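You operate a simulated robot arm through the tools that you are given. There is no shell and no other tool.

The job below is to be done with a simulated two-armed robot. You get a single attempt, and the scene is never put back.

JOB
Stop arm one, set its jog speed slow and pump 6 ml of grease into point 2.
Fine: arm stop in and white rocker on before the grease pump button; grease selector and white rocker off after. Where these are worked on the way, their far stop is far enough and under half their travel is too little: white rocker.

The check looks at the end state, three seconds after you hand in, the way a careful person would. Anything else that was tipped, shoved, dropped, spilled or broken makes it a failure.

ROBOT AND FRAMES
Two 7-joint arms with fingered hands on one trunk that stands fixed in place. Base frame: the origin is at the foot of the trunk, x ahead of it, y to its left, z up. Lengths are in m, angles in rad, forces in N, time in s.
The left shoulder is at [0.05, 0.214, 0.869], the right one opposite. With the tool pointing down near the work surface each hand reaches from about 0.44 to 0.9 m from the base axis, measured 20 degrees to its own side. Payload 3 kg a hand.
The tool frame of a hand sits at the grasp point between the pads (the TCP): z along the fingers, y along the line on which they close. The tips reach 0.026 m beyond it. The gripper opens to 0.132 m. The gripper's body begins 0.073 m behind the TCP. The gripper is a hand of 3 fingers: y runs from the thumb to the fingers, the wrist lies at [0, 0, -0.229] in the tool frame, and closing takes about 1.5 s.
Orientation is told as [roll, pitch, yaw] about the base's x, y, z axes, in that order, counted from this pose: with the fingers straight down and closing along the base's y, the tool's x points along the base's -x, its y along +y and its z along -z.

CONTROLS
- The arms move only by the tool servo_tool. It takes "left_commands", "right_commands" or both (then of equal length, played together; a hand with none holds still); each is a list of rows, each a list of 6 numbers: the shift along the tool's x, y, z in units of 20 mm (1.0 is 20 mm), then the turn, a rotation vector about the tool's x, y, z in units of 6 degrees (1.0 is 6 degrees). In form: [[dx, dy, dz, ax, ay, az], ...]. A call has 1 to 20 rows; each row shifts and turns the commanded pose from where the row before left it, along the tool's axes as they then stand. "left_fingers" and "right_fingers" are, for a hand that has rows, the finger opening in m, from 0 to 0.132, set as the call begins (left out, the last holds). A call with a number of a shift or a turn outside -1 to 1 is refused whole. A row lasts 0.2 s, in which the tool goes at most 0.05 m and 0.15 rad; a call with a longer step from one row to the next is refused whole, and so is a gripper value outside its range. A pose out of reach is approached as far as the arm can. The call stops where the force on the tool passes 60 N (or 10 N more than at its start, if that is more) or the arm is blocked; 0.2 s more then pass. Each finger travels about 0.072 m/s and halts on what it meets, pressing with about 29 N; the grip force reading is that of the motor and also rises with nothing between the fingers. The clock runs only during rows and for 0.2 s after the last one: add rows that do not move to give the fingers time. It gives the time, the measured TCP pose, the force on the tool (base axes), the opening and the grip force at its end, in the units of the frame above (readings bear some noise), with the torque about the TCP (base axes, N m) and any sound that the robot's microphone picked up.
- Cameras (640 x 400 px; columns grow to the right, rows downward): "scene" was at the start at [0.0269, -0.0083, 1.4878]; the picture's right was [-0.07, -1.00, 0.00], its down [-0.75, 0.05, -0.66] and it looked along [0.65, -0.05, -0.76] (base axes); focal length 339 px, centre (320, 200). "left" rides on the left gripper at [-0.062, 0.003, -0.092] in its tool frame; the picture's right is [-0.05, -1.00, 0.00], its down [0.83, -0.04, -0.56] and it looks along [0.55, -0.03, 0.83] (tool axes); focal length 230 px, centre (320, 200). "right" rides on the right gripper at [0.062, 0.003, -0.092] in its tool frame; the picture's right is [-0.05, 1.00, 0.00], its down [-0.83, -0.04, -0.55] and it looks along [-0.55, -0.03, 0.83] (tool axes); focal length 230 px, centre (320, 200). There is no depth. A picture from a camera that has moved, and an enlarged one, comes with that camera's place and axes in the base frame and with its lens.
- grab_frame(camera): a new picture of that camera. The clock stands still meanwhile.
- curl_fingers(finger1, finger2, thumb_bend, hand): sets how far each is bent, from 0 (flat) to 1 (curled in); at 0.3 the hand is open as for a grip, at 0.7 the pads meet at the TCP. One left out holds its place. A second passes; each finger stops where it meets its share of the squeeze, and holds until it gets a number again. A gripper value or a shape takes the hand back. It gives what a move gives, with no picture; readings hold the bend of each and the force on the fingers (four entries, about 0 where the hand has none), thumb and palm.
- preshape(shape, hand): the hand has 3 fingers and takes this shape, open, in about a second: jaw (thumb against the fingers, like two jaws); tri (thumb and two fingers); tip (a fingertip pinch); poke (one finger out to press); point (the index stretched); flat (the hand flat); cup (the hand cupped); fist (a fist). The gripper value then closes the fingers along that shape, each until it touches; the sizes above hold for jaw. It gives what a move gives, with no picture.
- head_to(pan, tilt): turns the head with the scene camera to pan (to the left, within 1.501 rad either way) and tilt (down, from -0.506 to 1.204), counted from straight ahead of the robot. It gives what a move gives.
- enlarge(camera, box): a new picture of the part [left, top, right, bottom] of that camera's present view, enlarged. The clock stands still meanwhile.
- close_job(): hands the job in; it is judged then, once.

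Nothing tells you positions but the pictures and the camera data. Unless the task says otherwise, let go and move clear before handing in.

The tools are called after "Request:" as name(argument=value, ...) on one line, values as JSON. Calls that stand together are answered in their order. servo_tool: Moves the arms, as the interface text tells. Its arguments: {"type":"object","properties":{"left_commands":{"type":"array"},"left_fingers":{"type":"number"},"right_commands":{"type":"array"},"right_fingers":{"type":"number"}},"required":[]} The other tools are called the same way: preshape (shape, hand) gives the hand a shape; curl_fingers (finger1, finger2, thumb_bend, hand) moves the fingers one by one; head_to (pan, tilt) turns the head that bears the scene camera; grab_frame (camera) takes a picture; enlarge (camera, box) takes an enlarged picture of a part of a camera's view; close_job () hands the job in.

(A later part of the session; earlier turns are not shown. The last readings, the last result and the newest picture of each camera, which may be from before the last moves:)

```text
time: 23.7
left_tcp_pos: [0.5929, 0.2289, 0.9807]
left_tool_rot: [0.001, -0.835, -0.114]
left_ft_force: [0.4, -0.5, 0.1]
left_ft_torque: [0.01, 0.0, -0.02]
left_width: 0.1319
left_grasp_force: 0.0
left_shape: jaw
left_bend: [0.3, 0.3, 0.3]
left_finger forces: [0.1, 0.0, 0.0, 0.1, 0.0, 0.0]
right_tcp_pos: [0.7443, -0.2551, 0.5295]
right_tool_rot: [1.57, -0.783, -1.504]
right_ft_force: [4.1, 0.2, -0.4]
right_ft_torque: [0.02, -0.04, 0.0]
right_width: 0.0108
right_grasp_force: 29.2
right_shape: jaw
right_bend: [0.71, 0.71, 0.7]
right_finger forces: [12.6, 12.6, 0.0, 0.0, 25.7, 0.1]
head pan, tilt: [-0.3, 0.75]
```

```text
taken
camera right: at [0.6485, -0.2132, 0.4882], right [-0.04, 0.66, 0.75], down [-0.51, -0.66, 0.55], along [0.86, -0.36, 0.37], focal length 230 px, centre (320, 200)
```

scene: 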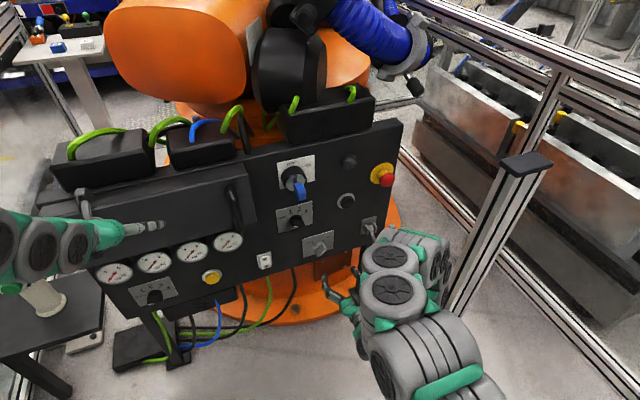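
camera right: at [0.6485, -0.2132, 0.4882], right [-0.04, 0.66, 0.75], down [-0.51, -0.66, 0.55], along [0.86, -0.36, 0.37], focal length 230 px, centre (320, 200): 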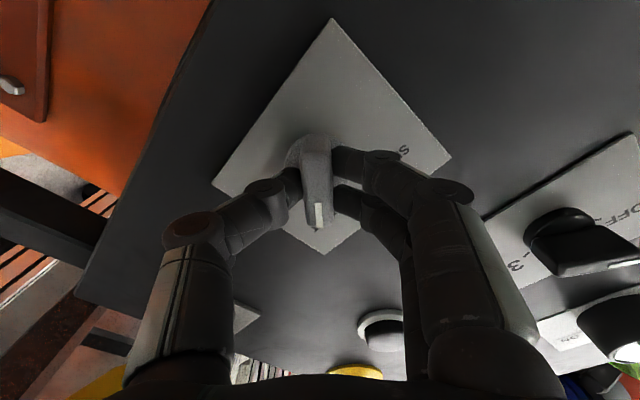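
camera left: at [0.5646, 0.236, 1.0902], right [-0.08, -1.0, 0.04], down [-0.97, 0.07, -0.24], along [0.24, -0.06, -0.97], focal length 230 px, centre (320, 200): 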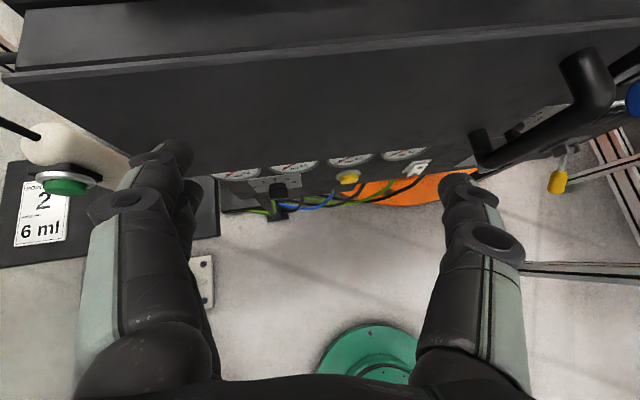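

The knob is firmly held with balanced finger forces. I'll turn it counterclockwise (toward SLOW) by half first and check forces.

Request:
servo_tool(right_commands=[[0, 0, 0, 0, 0, -1], [0, 0, 0, 0, 0, -1], [0, 0, 0, 0, 0, -1], [0, 0, 0, 0, 0, -1], [0, 0, 0, 0, 0, -1], [0, 0, 0, 0, 0, -1], [0, 0, 0, 0, 0, -1], [0, 0, 0, 0, 0, -1]])

Request:
grab_frame(camera="right")

```text
time: 25.5
left_tcp_pos: [0.5922, 0.2289, 0.9806]
left_tool_rot: [0.0, -0.834, -0.115]
left_ft_force: [0.8, 0.4, -0.1]
left_ft_torque: [-0.02, -0.05, -0.01]
left_width: 0.1317
left_grasp_force: 0.2
left_shape: jaw
left_bend: [0.3, 0.3, 0.3]
left_finger forces: [0.0, 0.0, 0.0, 0.0, 0.0, 0.1]
right_tcp_pos: [0.7444, -0.2557, 0.5289]
right_tool_rot: [-1.535, -1.522, 1.6]
right_ft_force: [6.5, 2.0, -20.8]
right_ft_torque: [0.03, 0.38, 0.03]
right_width: 0.0108
right_grasp_force: 29.4
right_shape: jaw
right_bend: [0.71, 0.71, 0.7]
right_finger forces: [13.7, 14.0, 0.0, 0.0, 25.2, 0.0]
head pan, tilt: [-0.3, 0.75]
```

```text
taken
camera right: at [0.6513, -0.2599, 0.4676], right [-0.07, 1.0, 0.0], down [-0.55, -0.04, 0.83], along [0.83, 0.05, 0.55], focal length 230 px, centre (320, 200)
```

right: 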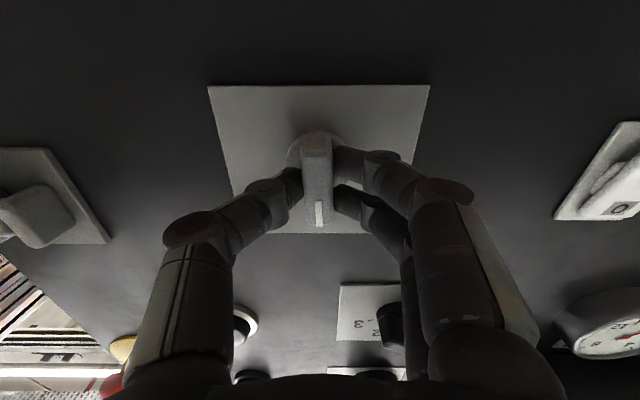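

The knob turns with the hand and is halfway. There's a 20 N downward side load, so I'll ease the hand down about 1 mm and finish the turn to SLOW.

Request:
servo_tool(right_commands=[[0.06, 0, 0, 0, 0, -0.5], [0, 0, 0, 0, 0, -1], [0, 0, 0, 0, 0, -1], [0, 0, 0, 0, 0, -1], [0, 0, 0, 0, 0, -1], [0, 0, 0, 0, 0, -1], [0, 0, 0, 0, 0, -1], [0, 0, 0, 0, 0, -0.5]])

Request:
grab_frame(camera="right")

Request:
enlarge(camera="scene", box=[270, 190, 390, 265])

```text
time: 27.3
left_tcp_pos: [0.5907, 0.2292, 0.9818]
left_tool_rot: [0.0, -0.835, -0.115]
left_ft_force: [0.6, -0.6, -0.2]
left_ft_torque: [-0.02, 0.01, -0.01]
left_width: 0.1317
left_grasp_force: 0.0
left_shape: jaw
left_bend: [0.3, 0.3, 0.3]
left_finger forces: [0.0, 0.1, 0.1, 0.0, 0.1, 0.0]
right_tcp_pos: [0.7442, -0.2569, 0.5288]
right_tool_rot: [-1.571, -0.787, 1.635]
right_ft_force: [7.4, -12.1, -11.5]
right_ft_torque: [0.03, 0.23, -0.19]
right_width: 0.0104
right_grasp_force: 28.7
right_shape: jaw
right_bend: [0.71, 0.71, 0.7]
right_finger forces: [12.8, 13.2, 0.1, 0.0, 26.7, 0.1]
head pan, tilt: [-0.3, 0.75]
```

```text
taken
camera right: at [0.654, -0.3016, 0.4824], right [-0.05, 0.74, -0.67], down [-0.59, 0.52, 0.62], along [0.81, 0.42, 0.41], focal length 230 px, centre (320, 200)
```

right: 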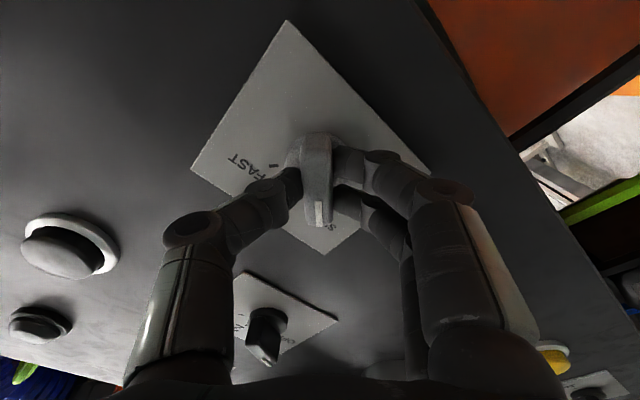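

```text
5.33 times, centred on (330, 228) of scene
camera zoom: at [0.0286, -0.0274, 1.4963], right [-0.3, -0.96, 0.0], down [-0.65, 0.2, -0.73], along [0.7, -0.22, -0.68], focal length 1808 px, centre (267, 53)
```

zoom: 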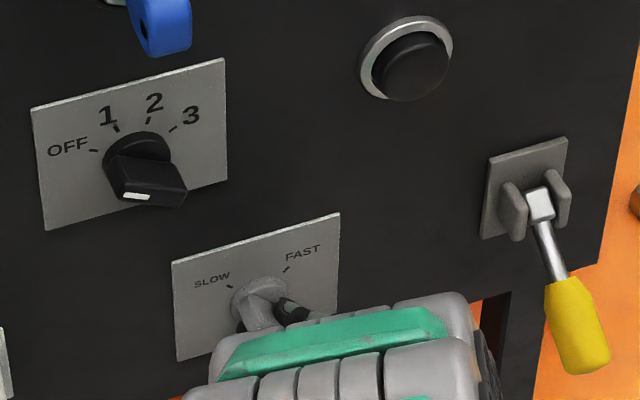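

The knob now points at SLOW. I'll open the fingers and back straight out to check it.

Request:
servo_tool(right_commands=[[0, 0, 0, 0, 0, 0], [0, 0, 0, 0, 0, 0], [0, 0, 0, 0, 0, 0], [0, 0, -0.5, 0, 0, 0], [0, 0, -1, 0, 0, 0], [0, 0, -1, 0, 0, 0], [0, 0, -1, 0, 0, 0]], right_fingers=0.08)

Request:
enlarge(camera="right", box=[200, 40, 440, 190])

Request:
enlarge(camera="scene", box=[270, 190, 390, 265])

```text
time: 28.9
left_tcp_pos: [0.5911, 0.2275, 0.9828]
left_tool_rot: [-0.002, -0.834, -0.115]
left_ft_force: [0.9, -0.6, 1.0]
left_ft_torque: [-0.03, 0.01, 0.01]
left_width: 0.1321
left_grasp_force: 0.1
left_shape: jaw
left_bend: [0.3, 0.3, 0.3]
left_finger forces: [0.0, 0.0, 0.0, 0.0, 0.0, 0.1]
right_tcp_pos: [0.6741, -0.2591, 0.5287]
right_tool_rot: [-1.571, -0.791, 1.637]
right_ft_force: [-0.1, 0.1, -0.5]
right_ft_torque: [0.02, 0.03, 0.01]
right_width: 0.0796
right_grasp_force: 0.0
right_shape: jaw
right_bend: [0.71, 0.71, 0.71]
right_finger forces: [0.0, 0.0, 0.1, 0.0, 0.0, 0.1]
head pan, tilt: [-0.3, 0.75]
```

```text
2.67 times, centred on (320, 115) of right
camera zoom: at [0.5837, -0.3052, 0.4828], right [-0.05, 0.74, -0.67], down [-0.59, 0.52, 0.62], along [0.81, 0.42, 0.41], focal length 614 px, centre (320, 427)
```

zoom: 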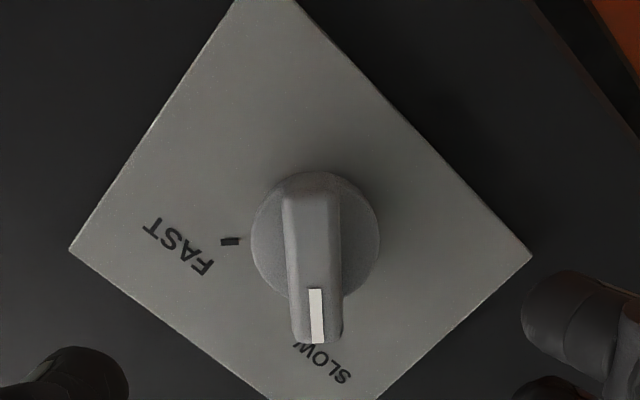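

```text
5.33 times, centred on (330, 228) of scene
camera zoom: at [0.0284, -0.0272, 1.4963], right [-0.3, -0.96, 0.0], down [-0.65, 0.2, -0.73], along [0.7, -0.22, -0.68], focal length 1808 px, centre (267, 53)
```

zoom: 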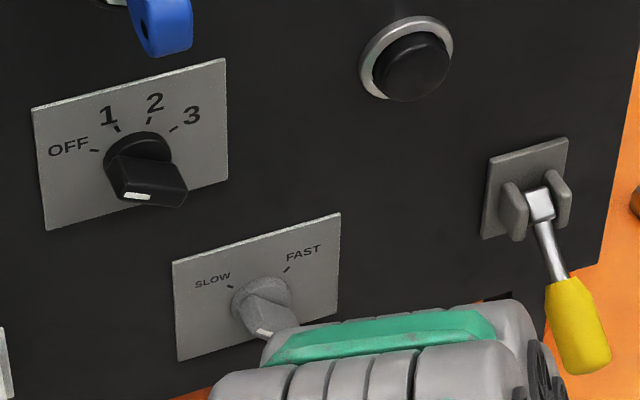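

The jog knob rests at SLOW. Next is the white rocker: I'll level the right hand again, close its fingers, and slide left to look at the rocker from about 0.1 m.

Request:
servo_tool(right_commands=[[0, 0, -0.6, 0, 0, 0.9375], [0, 0, -0.6, 0, 0, 0.9375], [0, 0, 0, 0, 0, 0.9375], [0, 0, 0, 0, 0, 0.9375], [0, 0, 0, 0, 0, 0.9375], [0, 0, 0, 0, 0, 0.9375], [0, 0, 0, 0, 0, 0.9375], [0, 0, 0, 0, 0, 0.9375], [0, 1, 0, 0, 0, 0], [0, 1, 0, 0, 0, 0], [0, 1, 0, 0, 0, 0], [0, 1, 0, 0, 0, 0], [0, 1, 0, 0, 0, 0], [0, 1, 0, 0, 0, 0], [0, 1, 0, 0, 0, 0], [0, 1, 0, 0, 0, 0], [0, 1, 0, 0, 0, 0], [0, 1, 0, 0, 0, 0]], right_fingers=0.0)

Request:
grab_frame(camera="right")

Request:
head_to(pan=0.0, tilt=0.85)

Request:
grab_frame(camera="scene")

```text
time: 32.7
left_tcp_pos: [0.5913, 0.2298, 0.9824]
left_tool_rot: [0.001, -0.834, -0.113]
left_ft_force: [-0.1, -0.6, 0.7]
left_ft_torque: [-0.01, 0.02, 0.02]
left_width: 0.1319
left_grasp_force: 0.1
left_shape: jaw
left_bend: [0.3, 0.3, 0.3]
left_finger forces: [0.1, 0.0, 0.0, 0.0, 0.1, 0.0]
right_tcp_pos: [0.6428, -0.0633, 0.5358]
right_tool_rot: [1.978, -1.568, -1.91]
right_ft_force: [-0.2, 0.9, 0.3]
right_ft_torque: [-0.01, 0.0, 0.0]
right_width: 0.0
right_grasp_force: 28.7
right_shape: jaw
right_bend: [0.66, 0.66, 0.67]
right_finger forces: [0.0, 0.0, 0.0, 0.1, 0.0, 0.1]
right hand out of reach, approached as far as the arm can: row 2, 9
head pan, tilt: [-0.3, 0.75]
```

```text
taken
camera right: at [0.5493, -0.0633, 0.4724], right [-0.07, 1.0, 0.05], down [-0.55, -0.08, 0.83], along [0.83, 0.03, 0.56], focal length 230 px, centre (320, 200)
```

right: 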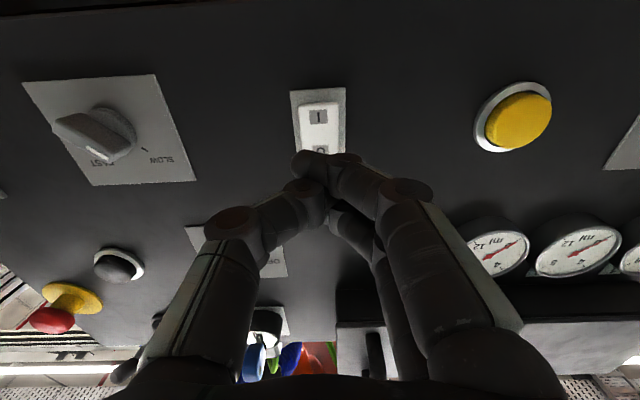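

```text
time: 33.5
left_tcp_pos: [0.5915, 0.2289, 0.9818]
left_tool_rot: [-0.002, -0.834, -0.114]
left_ft_force: [0.0, -0.4, 0.3]
left_ft_torque: [0.04, 0.01, -0.01]
left_width: 0.132
left_grasp_force: 0.1
left_shape: jaw
left_bend: [0.3, 0.3, 0.3]
left_finger forces: [0.0, 0.0, 0.1, 0.1, 0.1, 0.0]
right_tcp_pos: [0.6419, -0.0632, 0.5352]
right_tool_rot: [1.703, -1.567, -1.637]
right_ft_force: [-0.1, 0.0, -0.3]
right_ft_torque: [0.01, 0.01, 0.0]
right_width: 0.0
right_grasp_force: 29.4
right_shape: jaw
right_bend: [0.66, 0.66, 0.67]
right_finger forces: [0.0, 0.0, 0.0, 0.0, 0.0, 0.0]
head pan, tilt: [0.0, 0.85]
```

```text
taken
```

scene: 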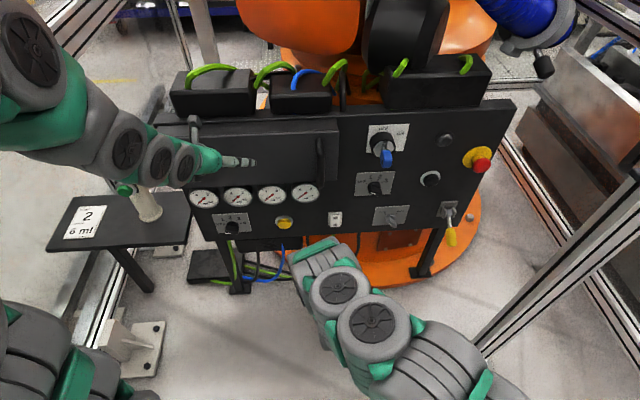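

The rocker is in view just below the fingertips' line. I'll zoom on it from both cameras to see which side is in and to fix its location.

Request:
enlarge(camera="right", box=[265, 70, 375, 160])

Request:
enlarge(camera="scene", box=[300, 195, 370, 240])

Request:
enlarge(camera="right", box=[440, 60, 640, 280])

```text
4.44 times, centred on (320, 115) of right
camera zoom: at [0.5493, -0.0638, 0.4723], right [-0.07, 1.0, 0.06], down [-0.55, -0.08, 0.83], along [0.83, 0.02, 0.55], focal length 1022 px, centre (320, 578)
```

zoom: 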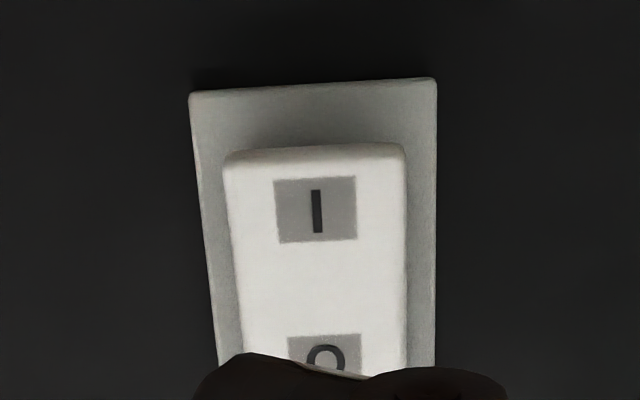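

```text
8.89 times, centred on (335, 218) of scene
camera zoom: at [0.0274, -0.0028, 1.4883], right [0.0, -1.0, 0.0], down [-0.75, 0.0, -0.66], along [0.66, 0.0, -0.75], focal length 3014 px, centre (187, 44)
```

zoom: 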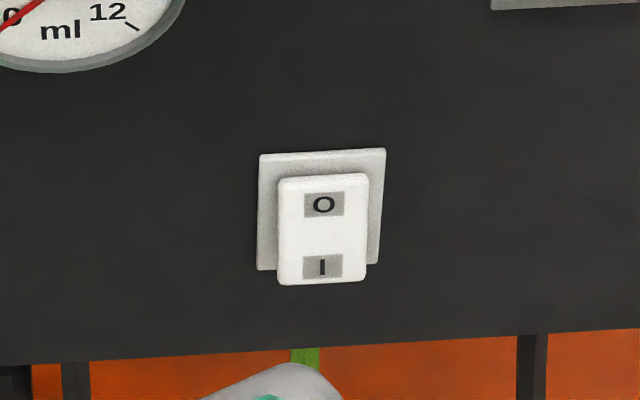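

```text
1.82 times, centred on (540, 170) of right
camera zoom: at [0.5493, -0.0638, 0.4723], right [-0.07, 1.0, 0.06], down [-0.55, -0.08, 0.83], along [0.83, 0.02, 0.55], focal length 418 px, centre (-80, 254)
```

zoom: 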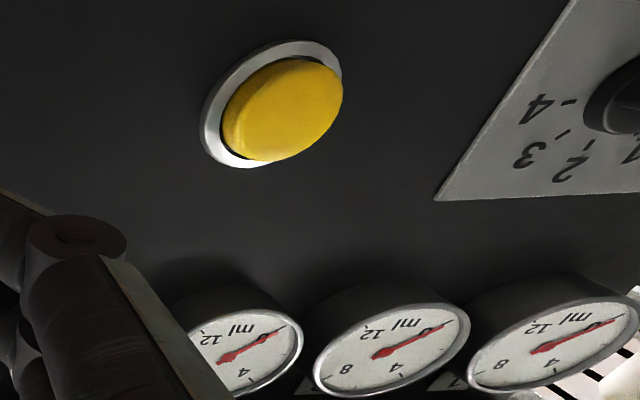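

The "O" half is in and "I" stands out, so the rocker is off; the "I" mark is at about (0.756, -0.055, 0.524). I'll line the closed fingertips up on the lower half and move up to about 10 mm short of it.

Request:
servo_tool(right_commands=[[0.775, 0, 0, 0, 0, 0], [0, 0, 0.95, 0, 0, 0], [0, 0, 0.95, 0, 0, 0], [0, 0, 0.95, 0, 0, 0], [0, 0, 0.95, 0, 0, 0]])

Request:
grab_frame(camera="right")

Request:
enlarge(camera="scene", box=[300, 195, 370, 240])

```text
time: 34.7
left_tcp_pos: [0.5915, 0.2288, 0.9809]
left_tool_rot: [0.0, -0.836, -0.113]
left_ft_force: [0.0, 0.6, 0.1]
left_ft_torque: [-0.02, 0.04, 0.01]
left_width: 0.1317
left_grasp_force: 0.0
left_shape: jaw
left_bend: [0.3, 0.3, 0.3]
left_finger forces: [0.0, 0.0, 0.0, 0.1, 0.1, 0.1]
right_tcp_pos: [0.7178, -0.0566, 0.5174]
right_tool_rot: [1.677, -1.569, -1.611]
right_ft_force: [0.3, -0.2, -0.3]
right_ft_torque: [-0.01, 0.01, -0.01]
right_width: 0.0
right_grasp_force: 28.9
right_shape: jaw
right_bend: [0.66, 0.66, 0.67]
right_finger forces: [0.1, 0.0, 0.0, 0.1, 0.1, 0.0]
head pan, tilt: [0.0, 0.85]
```

```text
taken
camera right: at [0.6255, -0.0587, 0.4556], right [-0.07, 1.0, 0.06], down [-0.55, -0.08, 0.83], along [0.83, 0.02, 0.55], focal length 230 px, centre (320, 200)
```

right: 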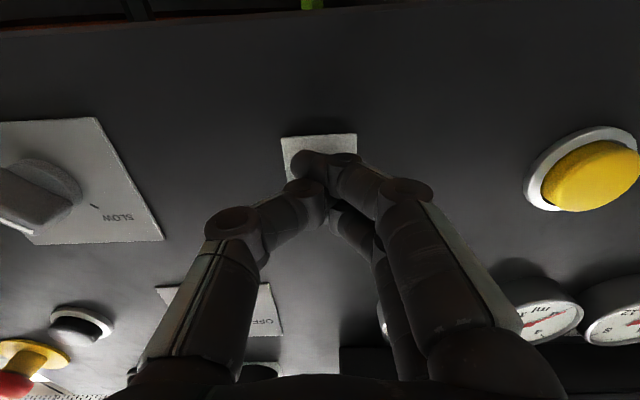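

```text
8.89 times, centred on (335, 218) of scene
camera zoom: at [0.0274, -0.0027, 1.4883], right [0.0, -1.0, 0.0], down [-0.75, 0.0, -0.66], along [0.66, 0.0, -0.75], focal length 3014 px, centre (187, 44)
```

zoom: 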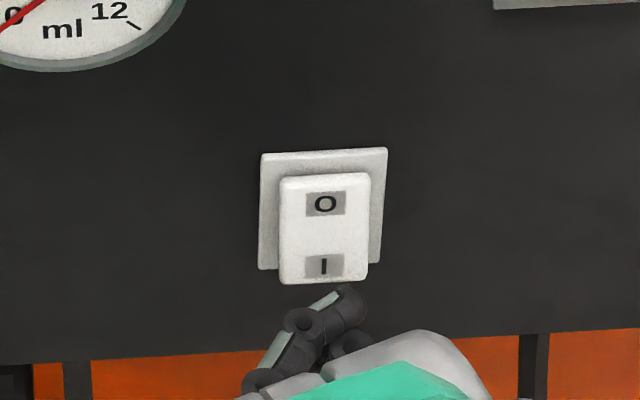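

The fingertips are centred on the lower half of the rocker, about 10 mm away. I'll raise 4 mm and press forward in small steps.

Request:
servo_tool(right_commands=[[-0.2, 0, 0, 0, 0, 0], [0, 0, 0.4, 0, 0, 0], [0, 0, 0.2, 0, 0, 0], [0, 0, 0.2, 0, 0, 0]])

Request:
enlarge(camera="scene", box=[300, 195, 370, 240])

```text
time: 35.7
left_tcp_pos: [0.5912, 0.228, 0.9812]
left_tool_rot: [0.0, -0.837, -0.114]
left_ft_force: [0.0, -0.2, 0.0]
left_ft_torque: [0.0, -0.02, 0.02]
left_width: 0.1318
left_grasp_force: 0.0
left_shape: jaw
left_bend: [0.3, 0.3, 0.3]
left_finger forces: [0.0, 0.0, 0.1, 0.0, 0.0, 0.0]
right_tcp_pos: [0.7319, -0.0564, 0.5214]
right_tool_rot: [1.295, -1.568, -1.23]
right_ft_force: [0.0, 0.1, 0.5]
right_ft_torque: [-0.03, 0.05, -0.02]
right_width: 0.0001
right_grasp_force: 29.0
right_shape: jaw
right_bend: [0.66, 0.66, 0.67]
right_finger forces: [0.0, 0.1, 0.0, 0.0, 0.0, 0.0]
head pan, tilt: [0.0, 0.85]
```

```text
8.89 times, centred on (335, 218) of scene
camera zoom: at [0.0274, -0.0027, 1.4883], right [0.0, -1.0, 0.0], down [-0.75, 0.0, -0.66], along [0.66, 0.0, -0.75], focal length 3014 px, centre (187, 44)
```

zoom: 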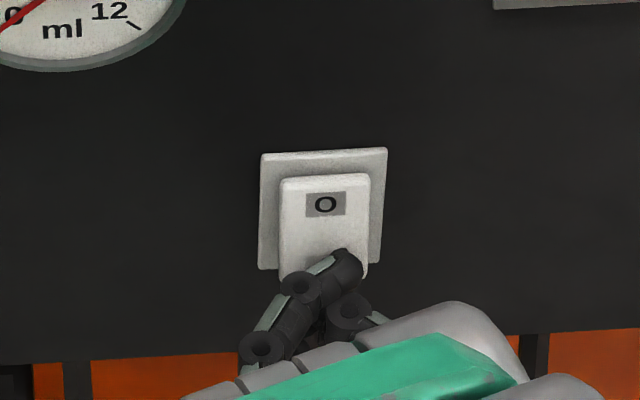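

No contact force yet. Continuing to press in 3–4 mm steps.

Request:
servo_tool(right_commands=[[0, 0, 0.2, 0, 0, 0], [0, 0, 0.2, 0, 0, 0]])

Request:
enlarge(camera="scene", box=[300, 195, 370, 240])

```text
time: 36.3
left_tcp_pos: [0.5917, 0.2289, 0.9824]
left_tool_rot: [-0.001, -0.833, -0.114]
left_ft_force: [0.2, 0.2, 0.4]
left_ft_torque: [-0.03, 0.02, -0.03]
left_width: 0.1317
left_grasp_force: 0.1
left_shape: jaw
left_bend: [0.3, 0.3, 0.3]
left_finger forces: [0.1, 0.0, 0.0, 0.1, 0.1, 0.1]
right_tcp_pos: [0.7408, -0.0558, 0.5208]
right_tool_rot: [0.999, -1.568, -0.933]
right_ft_force: [-23.0, 1.5, -1.1]
right_ft_torque: [-0.01, -0.18, 0.02]
right_width: 0.0
right_grasp_force: 29.1
right_shape: jaw
right_bend: [0.66, 0.71, 0.74]
right_finger forces: [0.0, 22.9, 0.1, 0.0, 0.0, 0.1]
head pan, tilt: [0.0, 0.85]
```

```text
8.89 times, centred on (335, 218) of scene
camera zoom: at [0.0272, -0.0027, 1.4883], right [0.0, -1.0, 0.0], down [-0.75, 0.0, -0.66], along [0.66, 0.0, -0.75], focal length 3014 px, centre (187, 44)
```

zoom: 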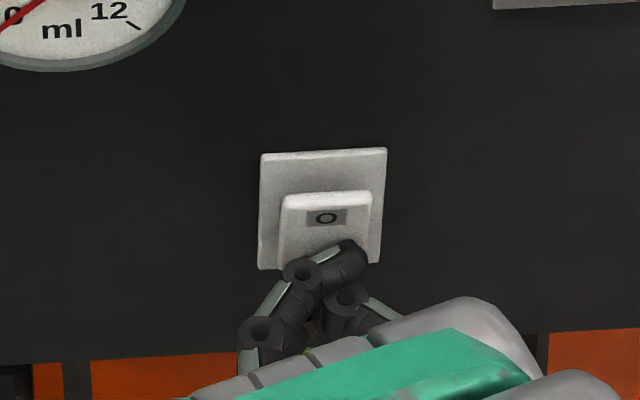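

The rocker has tipped over: the "O" half now stands out. One more small push to be sure it's on its stop, then back off and look.

Request:
servo_tool(right_commands=[[0, 0, 0.1, 0, 0, 0], [0, 0, -0.6, 0, 0, 0], [0, 0, -1, 0, 0, 0], [0, 0, -1, 0, 0, 0], [0, 0, -1, 0, 0, 0]])

Request:
enlarge(camera="scene", box=[300, 195, 370, 240])

Request:
grab_frame(camera="right")

```text
time: 37.5
left_tcp_pos: [0.5911, 0.2288, 0.9826]
left_tool_rot: [0.001, -0.833, -0.113]
left_ft_force: [0.3, 0.1, 0.3]
left_ft_torque: [-0.01, -0.03, 0.0]
left_width: 0.132
left_grasp_force: 0.0
left_shape: jaw
left_bend: [0.3, 0.3, 0.3]
left_finger forces: [0.0, 0.1, 0.0, 0.0, 0.1, 0.0]
right_tcp_pos: [0.67, -0.0603, 0.5217]
right_tool_rot: [1.623, -1.567, -1.556]
right_ft_force: [0.2, 0.1, 1.0]
right_ft_torque: [0.02, -0.03, -0.03]
right_width: 0.0
right_grasp_force: 28.8
right_shape: jaw
right_bend: [0.67, 0.68, 0.74]
right_finger forces: [0.0, 0.0, 0.0, 0.1, 0.0, 0.0]
head pan, tilt: [0.0, 0.85]
```

```text
8.89 times, centred on (335, 218) of scene
camera zoom: at [0.0274, -0.0027, 1.4883], right [0.0, -1.0, 0.0], down [-0.75, 0.0, -0.66], along [0.66, 0.0, -0.75], focal length 3014 px, centre (187, 44)
```

zoom: 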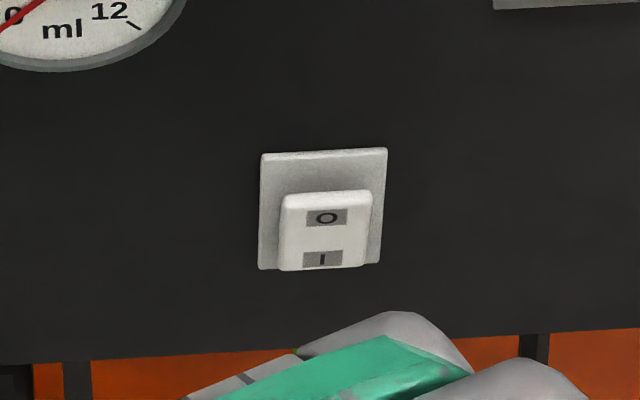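

```text
taken
camera right: at [0.577, -0.0619, 0.4601], right [-0.07, 1.0, 0.06], down [-0.55, -0.08, 0.83], along [0.83, 0.02, 0.55], focal length 230 px, centre (320, 200)
```

right: 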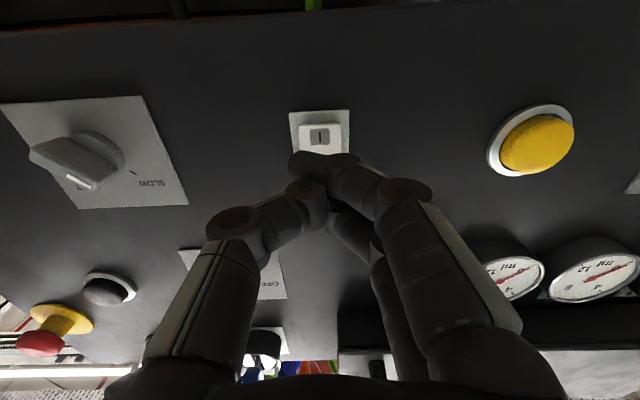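

The rocker is now on ("I" in) and stays. I'll double-check the jog knob and rocker by zooming in.

Request:
enlarge(camera="right", box=[0, 70, 200, 230])

Request:
enlarge(camera="scene", box=[350, 160, 480, 250])

Request:
enlarge(camera="scene", box=[180, 170, 330, 245])

```text
2.50 times, centred on (100, 150) of right
camera zoom: at [0.577, -0.0619, 0.4601], right [-0.07, 1.0, 0.06], down [-0.55, -0.08, 0.83], along [0.83, 0.02, 0.55], focal length 575 px, centre (870, 325)
```

zoom: 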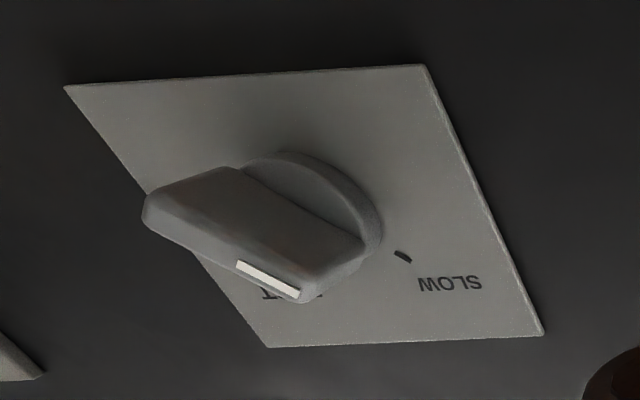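

```text
4.44 times, centred on (415, 205) of scene
camera zoom: at [0.0274, -0.0027, 1.4883], right [0.0, -1.0, 0.0], down [-0.75, 0.0, -0.66], along [0.66, 0.0, -0.75], focal length 1507 px, centre (-102, 178)
```

zoom: 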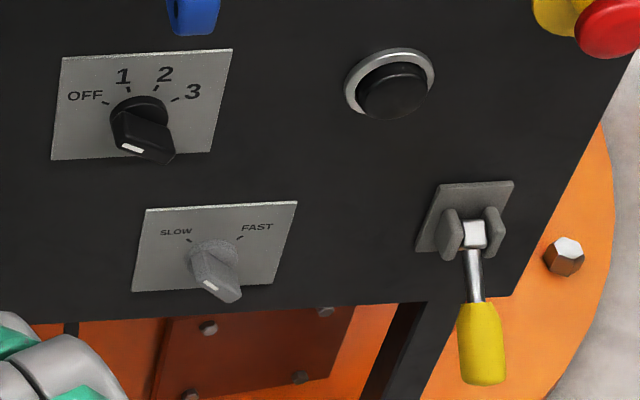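

```text
4.27 times, centred on (255, 208) of scene
camera zoom: at [0.0274, -0.0027, 1.4883], right [0.0, -1.0, 0.0], down [-0.75, 0.0, -0.66], along [0.66, 0.0, -0.75], focal length 1446 px, centre (597, 168)
```

zoom: 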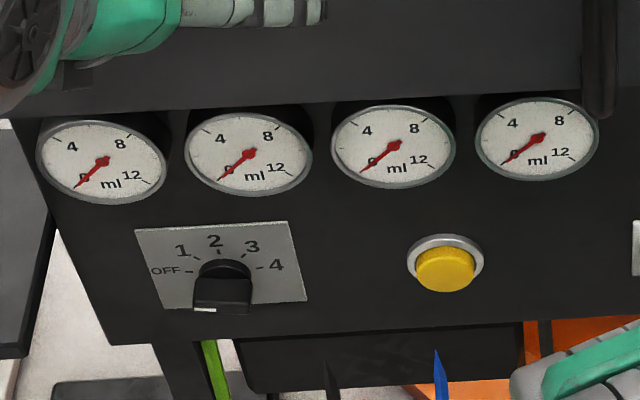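

Arm stop in, jog at SLOW, rocker on. Now the left hand must get to the grease selector at about (0.75, 0.304, 0.536), past the box lid with its handle and the small table on the left; I'll look at those obstacles first.

Request:
enlarge(camera="scene", box=[130, 90, 350, 228])

Request:
enlarge(camera="left", box=[0, 0, 640, 400])

Request:
enlarge(camera="right", box=[400, 200, 640, 400])

```text
2.90 times, centred on (240, 159) of scene
camera zoom: at [0.0274, -0.0027, 1.4883], right [0.0, -1.0, 0.0], down [-0.75, 0.0, -0.66], along [0.66, 0.0, -0.75], focal length 983 px, centre (552, 319)
```

zoom: 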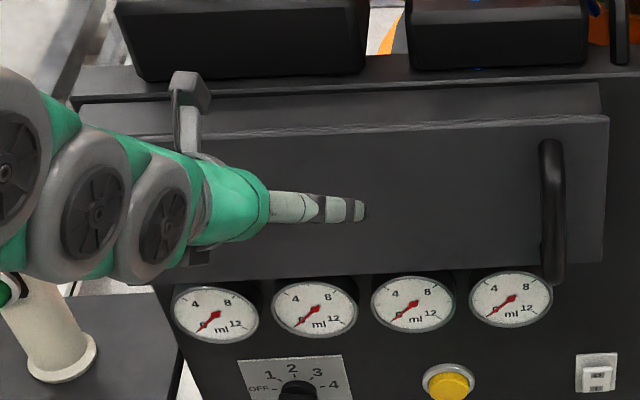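

```text
1.00 times, centred on (320, 200) of left (not enlarged: the box is as wide or as high as the picture)
camera zoom: at [0.5645, 0.2359, 1.0899], right [-0.08, -1.0, 0.04], down [-0.97, 0.07, -0.24], along [0.24, -0.06, -0.97], focal length 230 px, centre (320, 200)
```

zoom: 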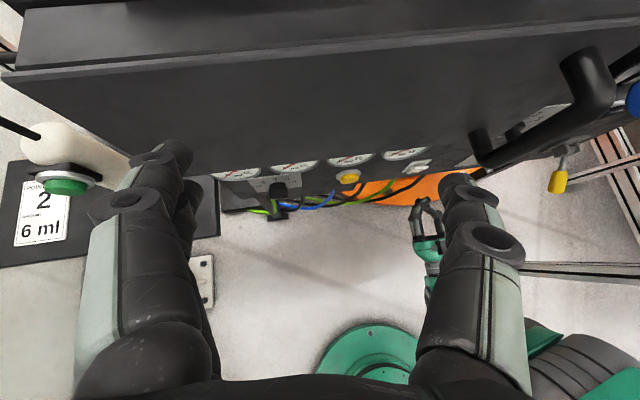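

```text
2.00 times, centred on (520, 300) of right
camera zoom: at [0.577, -0.0619, 0.4601], right [-0.07, 1.0, 0.06], down [-0.55, -0.08, 0.83], along [0.83, 0.02, 0.55], focal length 460 px, centre (-80, 0)
```

zoom: 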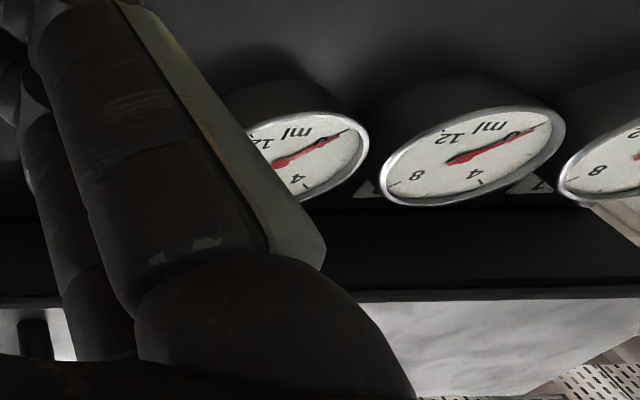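

The lid's front is at about x 0.69 and spans z 0.80–0.975, and the table starts at y 0.40. I'll swing the left hand's fingers downward, lower it in front of the lid at x about 0.59, and at the same time slide the right hand away to the right.

Request:
servo_tool(left_commands=[[0, 0, 0, 0, 1, 0], [0, 0, 0, 0, 1, 0], [0, 0, 0, 0, 1, 0], [0, 0, 0, 0, 1, 0], [0, 0, 0, 0, 1, 0], [0.2955, 0, 0.955, 0, 0, 0], [0.2955, 0, 0.955, 0, 0, 0], [0.2955, 0, 0.955, 0, 0, 0], [0.2955, 0, 0.955, 0, 0, 0], [0.2955, 0, 0.955, 0, 0, 0], [0.2955, 0, 0.955, 0, 0, 0], [0.2955, 0, 0.955, 0, 0, 0], [0.2955, 0, 0.955, 0, 0, 0]], right_commands=[[0, -0.8, -0.3, 0, 0, 0], [0, -0.8, 0, 0, 0, 0], [0, -0.8, 0, 0, 0, 0], [0, -0.8, 0, 0, 0, 0], [0, -0.8, 0, 0, 0, 0], [0, -0.8, 0, 0, 0, 0], [0, -0.8, 0, 0, 0, 0], [0, -0.8, 0, 0, 0, 0], [0, -0.8, 0, 0, 0, 0], [0, -0.8, 0, 0, 0, 0], [0, -0.8, 0, 0, 0, 0], [0, -0.8, 0, 0, 0, 0], [0, 0, 0, 0, 0, 0]], left_fingers=0.08)

Request:
grab_frame(camera="scene")

Request:
grab_frame(camera="left")

```text
time: 40.3
left_tcp_pos: [0.5953, 0.2279, 0.8221]
left_tool_rot: [0.0, -0.314, -0.115]
left_ft_force: [0.0, 0.0, 0.4]
left_ft_torque: [-0.04, 0.02, 0.01]
left_width: 0.0803
left_grasp_force: 0.1
left_shape: jaw
left_bend: [0.71, 0.71, 0.71]
left_finger forces: [0.0, 0.0, 0.1, 0.0, 0.0, 0.1]
right_tcp_pos: [0.6799, -0.2525, 0.5228]
right_tool_rot: [1.777, -1.568, -1.712]
right_ft_force: [-0.4, -0.2, 0.1]
right_ft_torque: [0.0, 0.01, 0.02]
right_width: 0.0001
right_grasp_force: 28.7
right_shape: jaw
right_bend: [0.67, 0.68, 0.74]
right_finger forces: [0.1, 0.1, 0.1, 0.0, 0.0, 0.1]
head pan, tilt: [0.0, 0.85]
```

```text
taken
```

scene: 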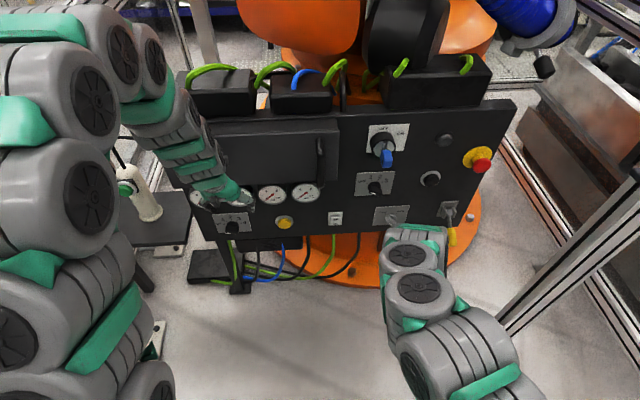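

```text
taken
camera left: at [0.6242, 0.2289, 0.9296], right [-0.06, -1.0, 0.02], down [-0.96, 0.07, 0.27], along [-0.27, 0.0, -0.96], focal length 230 px, centre (320, 200)
```

left: 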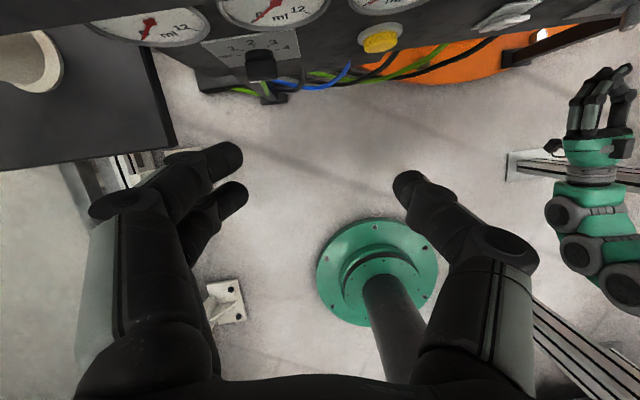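

The left hand is clear of the lid. I'll lower it to z about 0.60, move forward a little and start tilting it toward the panel.

Request:
servo_tool(left_commands=[[0.309, 0, 0.951, 0, 0, 0], [0.309, 0, 0.951, 0, 0, 0], [0.309, 0, 0.951, 0, 0, 0], [0.309, 0, 0.951, 0, 0, 0], [0.309, 0, 0.951, 0, 0, 0], [0.309, 0, 0.951, 0, 0, 0], [0.309, 0, 0.951, 0, 0, 0], [0.309, 0, 0.951, 0, 0, 0], [0.309, 0, 0.951, 0, 0, 0], [0.309, 0, 0.951, 0, 0, 0], [0.309, 0, 0.951, 0, 0, 0], [-0.713, 0, 0.232, 0, 0, 0], [-0.713, 0, 0.232, 0, 0, 0], [0, 0, 0, 0, -1, 0], [0, 0, 0, 0, -1, 0], [0, 0, 0, 0, -1, 0], [0, 0, 0, 0, -1, 0], [0, 0, 0, 0, -1, 0], [0, 0, 0, 0, -1, 0]])

Request:
grab_frame(camera="scene")

Request:
grab_frame(camera="left")

```text
time: 44.3
left_tcp_pos: [0.6234, 0.2239, 0.6017]
left_tool_rot: [-0.001, -0.947, -0.112]
left_ft_force: [-0.5, 0.2, 0.3]
left_ft_torque: [-0.01, 0.01, 0.0]
left_width: 0.0805
left_grasp_force: 0.1
left_shape: jaw
left_bend: [0.71, 0.71, 0.71]
left_finger forces: [0.0, 0.1, 0.1, 0.0, 0.1, 0.0]
right_tcp_pos: [0.6801, -0.2529, 0.523]
right_tool_rot: [1.635, -1.568, -1.57]
right_ft_force: [0.2, -0.7, 0.5]
right_ft_torque: [-0.02, 0.01, 0.0]
right_width: 0.0
right_grasp_force: 29.0
right_shape: jaw
right_bend: [0.67, 0.68, 0.74]
right_finger forces: [0.0, 0.0, 0.0, 0.0, 0.1, 0.0]
head pan, tilt: [0.0, 0.85]
```

```text
taken
```

scene: 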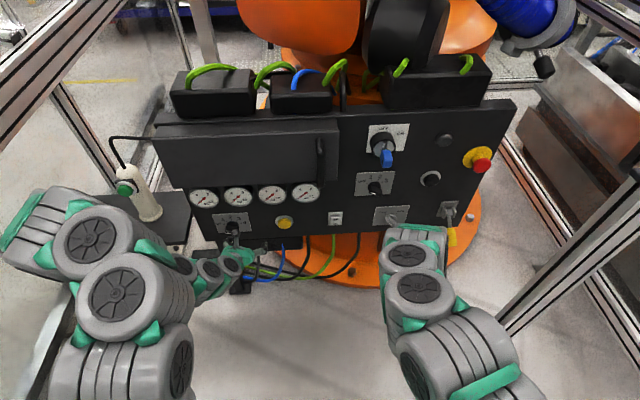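

```text
taken
camera left: at [0.5844, 0.2328, 0.7065], right [-0.08, -1.0, 0.04], down [-0.94, 0.06, -0.35], along [0.34, -0.07, -0.94], focal length 230 px, centre (320, 200)
```

left: 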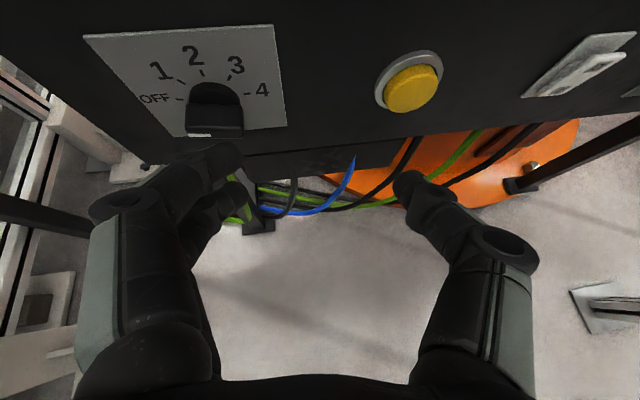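

The selector and yellow button are clearly visible from the left camera. I'll move the left hand in front of the selector at about 9 cm and level it to point straight at the panel.

Request:
servo_tool(left_commands=[[0.472, 0.952, 0.75, 0, 0, 0], [0.472, 0.952, 0.75, 0, 0, 0], [0.472, 0.952, 0.75, 0, 0, 0], [0.472, 0.952, 0.75, 0, 0, 0], [0, 0, 0, 0, -0.993, 0], [0, 0, 0, 0, -0.993, 0], [0, 0, 0, 0, -0.993, 0], [0, 0, 0, 0, -0.993, 0], [0, 0, 0, 0, -0.993, 0], [0, 0, 0, 0, -0.993, 0], [0, 0, 0, -0.86, 0, 0], [0, 0, 0, -0.86, 0, 0]])

Request:
grab_frame(camera="left")

Request:
grab_frame(camera="scene")

```text
time: 46.9
left_tcp_pos: [0.6554, 0.312, 0.5372]
left_tool_rot: [-0.394, -1.569, 0.485]
left_ft_force: [1.3, -5.0, 1.0]
left_ft_torque: [0.01, 0.07, 0.51]
left_width: 0.0801
left_grasp_force: 0.1
left_shape: jaw
left_bend: [0.71, 0.71, 0.71]
left_finger forces: [0.1, 0.0, 0.0, 0.0, 0.0, 0.1]
right_tcp_pos: [0.6788, -0.2529, 0.5214]
right_tool_rot: [1.715, -1.568, -1.648]
right_ft_force: [0.1, -0.4, 0.2]
right_ft_torque: [0.0, 0.04, -0.04]
right_width: 0.0
right_grasp_force: 29.3
right_shape: jaw
right_bend: [0.67, 0.68, 0.74]
right_finger forces: [0.1, 0.0, 0.0, 0.0, 0.1, 0.1]
head pan, tilt: [0.0, 0.85]
```

```text
taken
camera left: at [0.5635, 0.3076, 0.5989], right [0.09, -0.99, 0.05], down [-0.55, -0.09, -0.83], along [0.83, 0.05, -0.56], focal length 230 px, centre (320, 200)
```

left: 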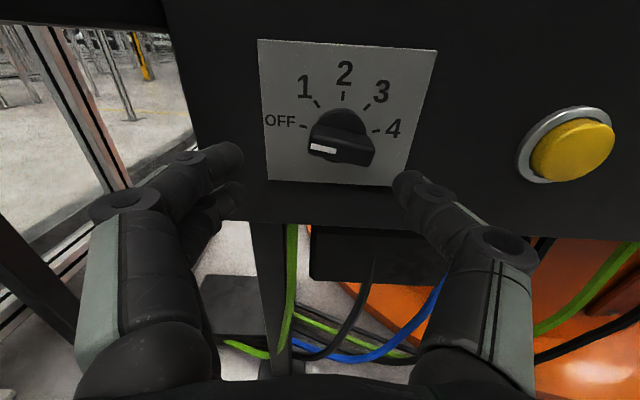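

```text
taken
```

scene: 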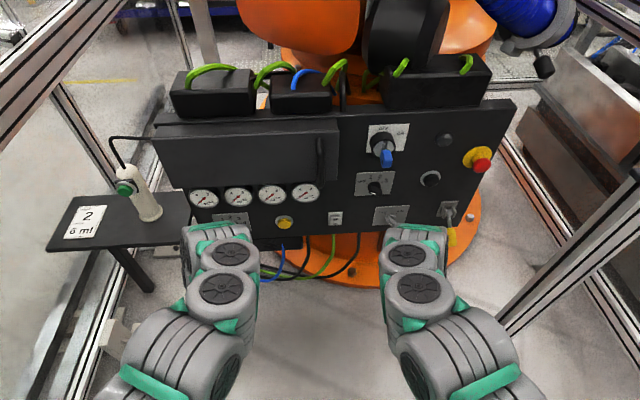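

The left hand faces the selector, mark at OFF. The force reading shows a few newtons sideways, so I'll hold still for a moment to see whether it's real contact.

Request:
servo_tool(left_commands=[[0, 0, 0, 0, 0, 0], [0, 0, 0, 0, 0, 0]])

Request:
head_to(pan=0.3, tilt=0.95)

Request:
grab_frame(camera="scene")

```text
time: 47.5
left_tcp_pos: [0.6588, 0.298, 0.5346]
left_tool_rot: [0.179, -1.568, -0.113]
left_ft_force: [-1.1, -0.3, -0.5]
left_ft_torque: [0.01, 0.02, 0.0]
left_width: 0.0798
left_grasp_force: 0.2
left_shape: jaw
left_bend: [0.71, 0.71, 0.71]
left_finger forces: [0.1, 0.0, 0.1, 0.0, 0.0, 0.0]
right_tcp_pos: [0.6776, -0.2543, 0.5235]
right_tool_rot: [1.689, -1.569, -1.623]
right_ft_force: [-0.6, -0.1, -0.6]
right_ft_torque: [0.02, 0.0, 0.01]
right_width: 0.0
right_grasp_force: 29.3
right_shape: jaw
right_bend: [0.67, 0.68, 0.74]
right_finger forces: [0.0, 0.0, 0.1, 0.1, 0.0, 0.0]
head pan, tilt: [0.0, 0.85]
```

```text
time: 48.3
left_tcp_pos: [0.6574, 0.2971, 0.5359]
left_tool_rot: [0.194, -1.566, -0.125]
left_ft_force: [-0.6, -0.6, -0.7]
left_ft_torque: [-0.01, -0.03, -0.03]
left_width: 0.08
left_grasp_force: 0.1
left_shape: jaw
left_bend: [0.71, 0.71, 0.71]
left_finger forces: [0.0, 0.0, 0.1, 0.1, 0.0, 0.1]
right_tcp_pos: [0.6787, -0.2522, 0.5219]
right_tool_rot: [1.662, -1.568, -1.596]
right_ft_force: [0.0, -0.1, -0.6]
right_ft_torque: [0.0, 0.03, -0.05]
right_width: 0.0002
right_grasp_force: 28.9
right_shape: jaw
right_bend: [0.67, 0.68, 0.74]
right_finger forces: [0.1, 0.0, 0.0, 0.0, 0.1, 0.0]
head pan, tilt: [0.3, 0.949]
```

```text
taken
```

scene: 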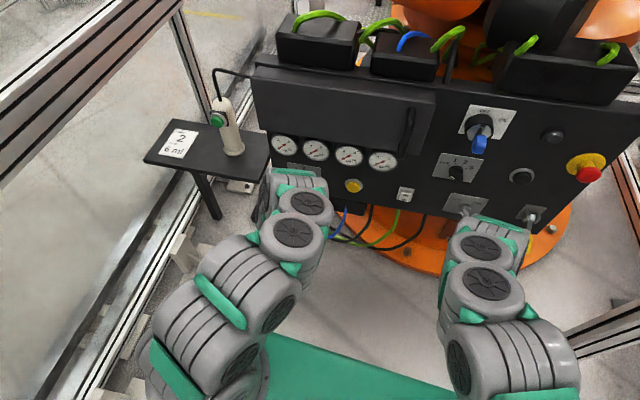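

It was just motion; the hand has settled free at (0.658, 0.297, 0.536). I'll take a close look at the selector to fix its axis.

Request:
grab_frame(camera="left")

Request:
enlarge(camera="left", box=[240, 20, 480, 200])

```text
taken
camera left: at [0.5654, 0.2954, 0.5983], right [0.07, -1.0, 0.05], down [-0.55, -0.08, -0.83], along [0.83, 0.03, -0.56], focal length 230 px, centre (320, 200)
```

left: 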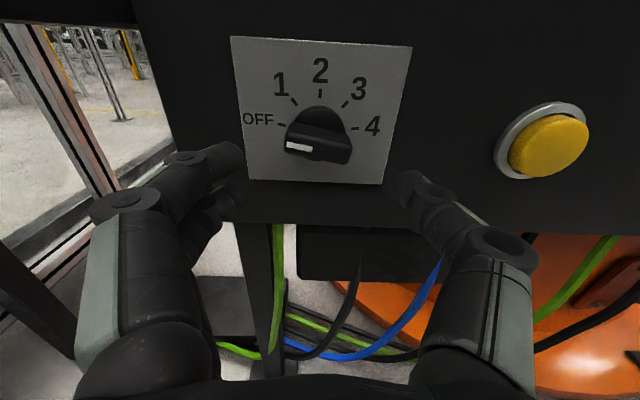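

```text
2.22 times, centred on (360, 110) of left
camera zoom: at [0.5654, 0.2954, 0.5983], right [0.07, -1.0, 0.05], down [-0.55, -0.08, -0.83], along [0.83, 0.03, -0.56], focal length 511 px, centre (231, 400)
```

zoom: 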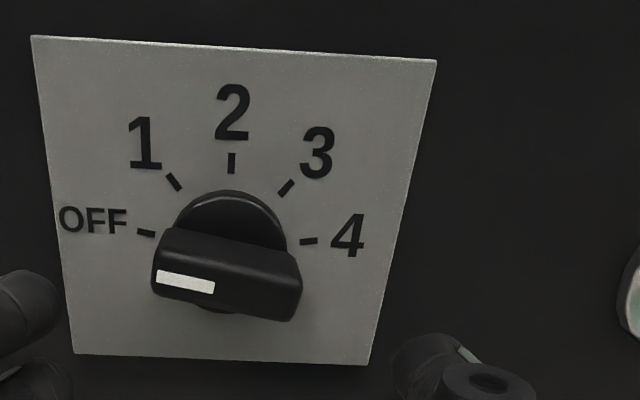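

The ticks fit positions at -80°, -40°, 0°, +40°, +80° around an axis at about y 0.306, z 0.541, and the knob sits at OFF (-80°). I'll roll the left hand 80° counterclockwise so the jaw matches the bar, keeping the distance.

Request:
servo_tool(left_commands=[[-0.25, 0.115, 0, 0, 0, -0.952], [0, 0, 0, 0, 0, -0.952], [0, 0, 0, 0, 0, -0.952], [0, 0, 0, 0, 0, -0.952], [0, 0, 0, 0, 0, -0.952], [0, 0, 0, 0, 0, -0.952], [0, 0, 0, 0, 0, -0.952], [0, 0, 0, 0, 0, -0.952], [0, 0, 0, 0, 0, -0.952], [0, 0, 0, 0, 0, -0.952], [0, 0, 0, 0, 0, -0.952], [0, 0, 0, 0, 0, -0.952], [0, 0, 0, 0, 0, -0.952], [0, 0, 0, 0, 0, -0.952], [0, 0, 0, 0, 0, 0], [0, 0, 0, 0, 0, 0]])

Request:
grab_frame(camera="left")

Request:
grab_frame(camera="scene")

```text
time: 51.7
left_tcp_pos: [0.6589, 0.2998, 0.5414]
left_tool_rot: [-1.564, -0.176, 1.636]
left_ft_force: [0.4, 0.4, -0.4]
left_ft_torque: [0.03, 0.0, 0.02]
left_width: 0.0802
left_grasp_force: 0.0
left_shape: jaw
left_bend: [0.71, 0.71, 0.71]
left_finger forces: [0.1, 0.1, 0.0, 0.0, 0.0, 0.0]
right_tcp_pos: [0.6795, -0.2525, 0.5211]
right_tool_rot: [1.637, -1.566, -1.572]
right_ft_force: [-0.4, -0.5, -0.5]
right_ft_torque: [-0.04, 0.02, 0.0]
right_width: 0.0
right_grasp_force: 28.7
right_shape: jaw
right_bend: [0.67, 0.68, 0.74]
right_finger forces: [0.0, 0.1, 0.1, 0.0, 0.1, 0.0]
head pan, tilt: [0.3, 0.949]
```

```text
taken
camera left: at [0.5618, 0.3559, 0.5501], right [0.01, -0.12, 0.99], down [-0.5, -0.86, -0.1], along [0.87, -0.49, -0.07], focal length 230 px, centre (320, 200)
```

left: 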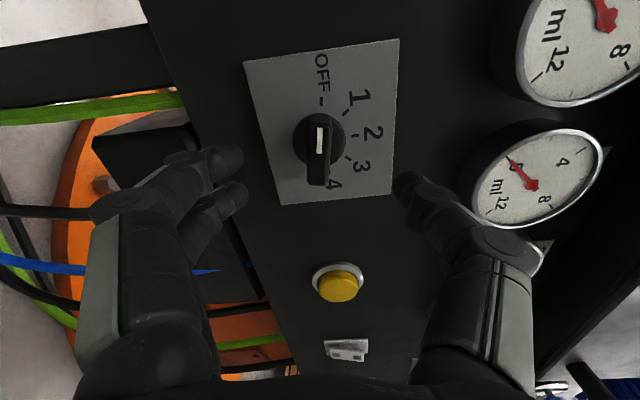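

```text
taken
```

scene: 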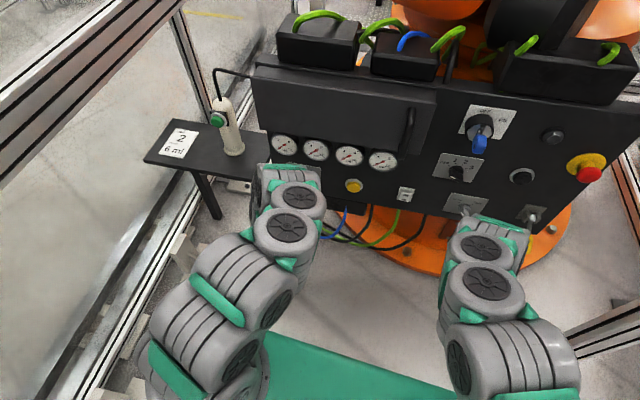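

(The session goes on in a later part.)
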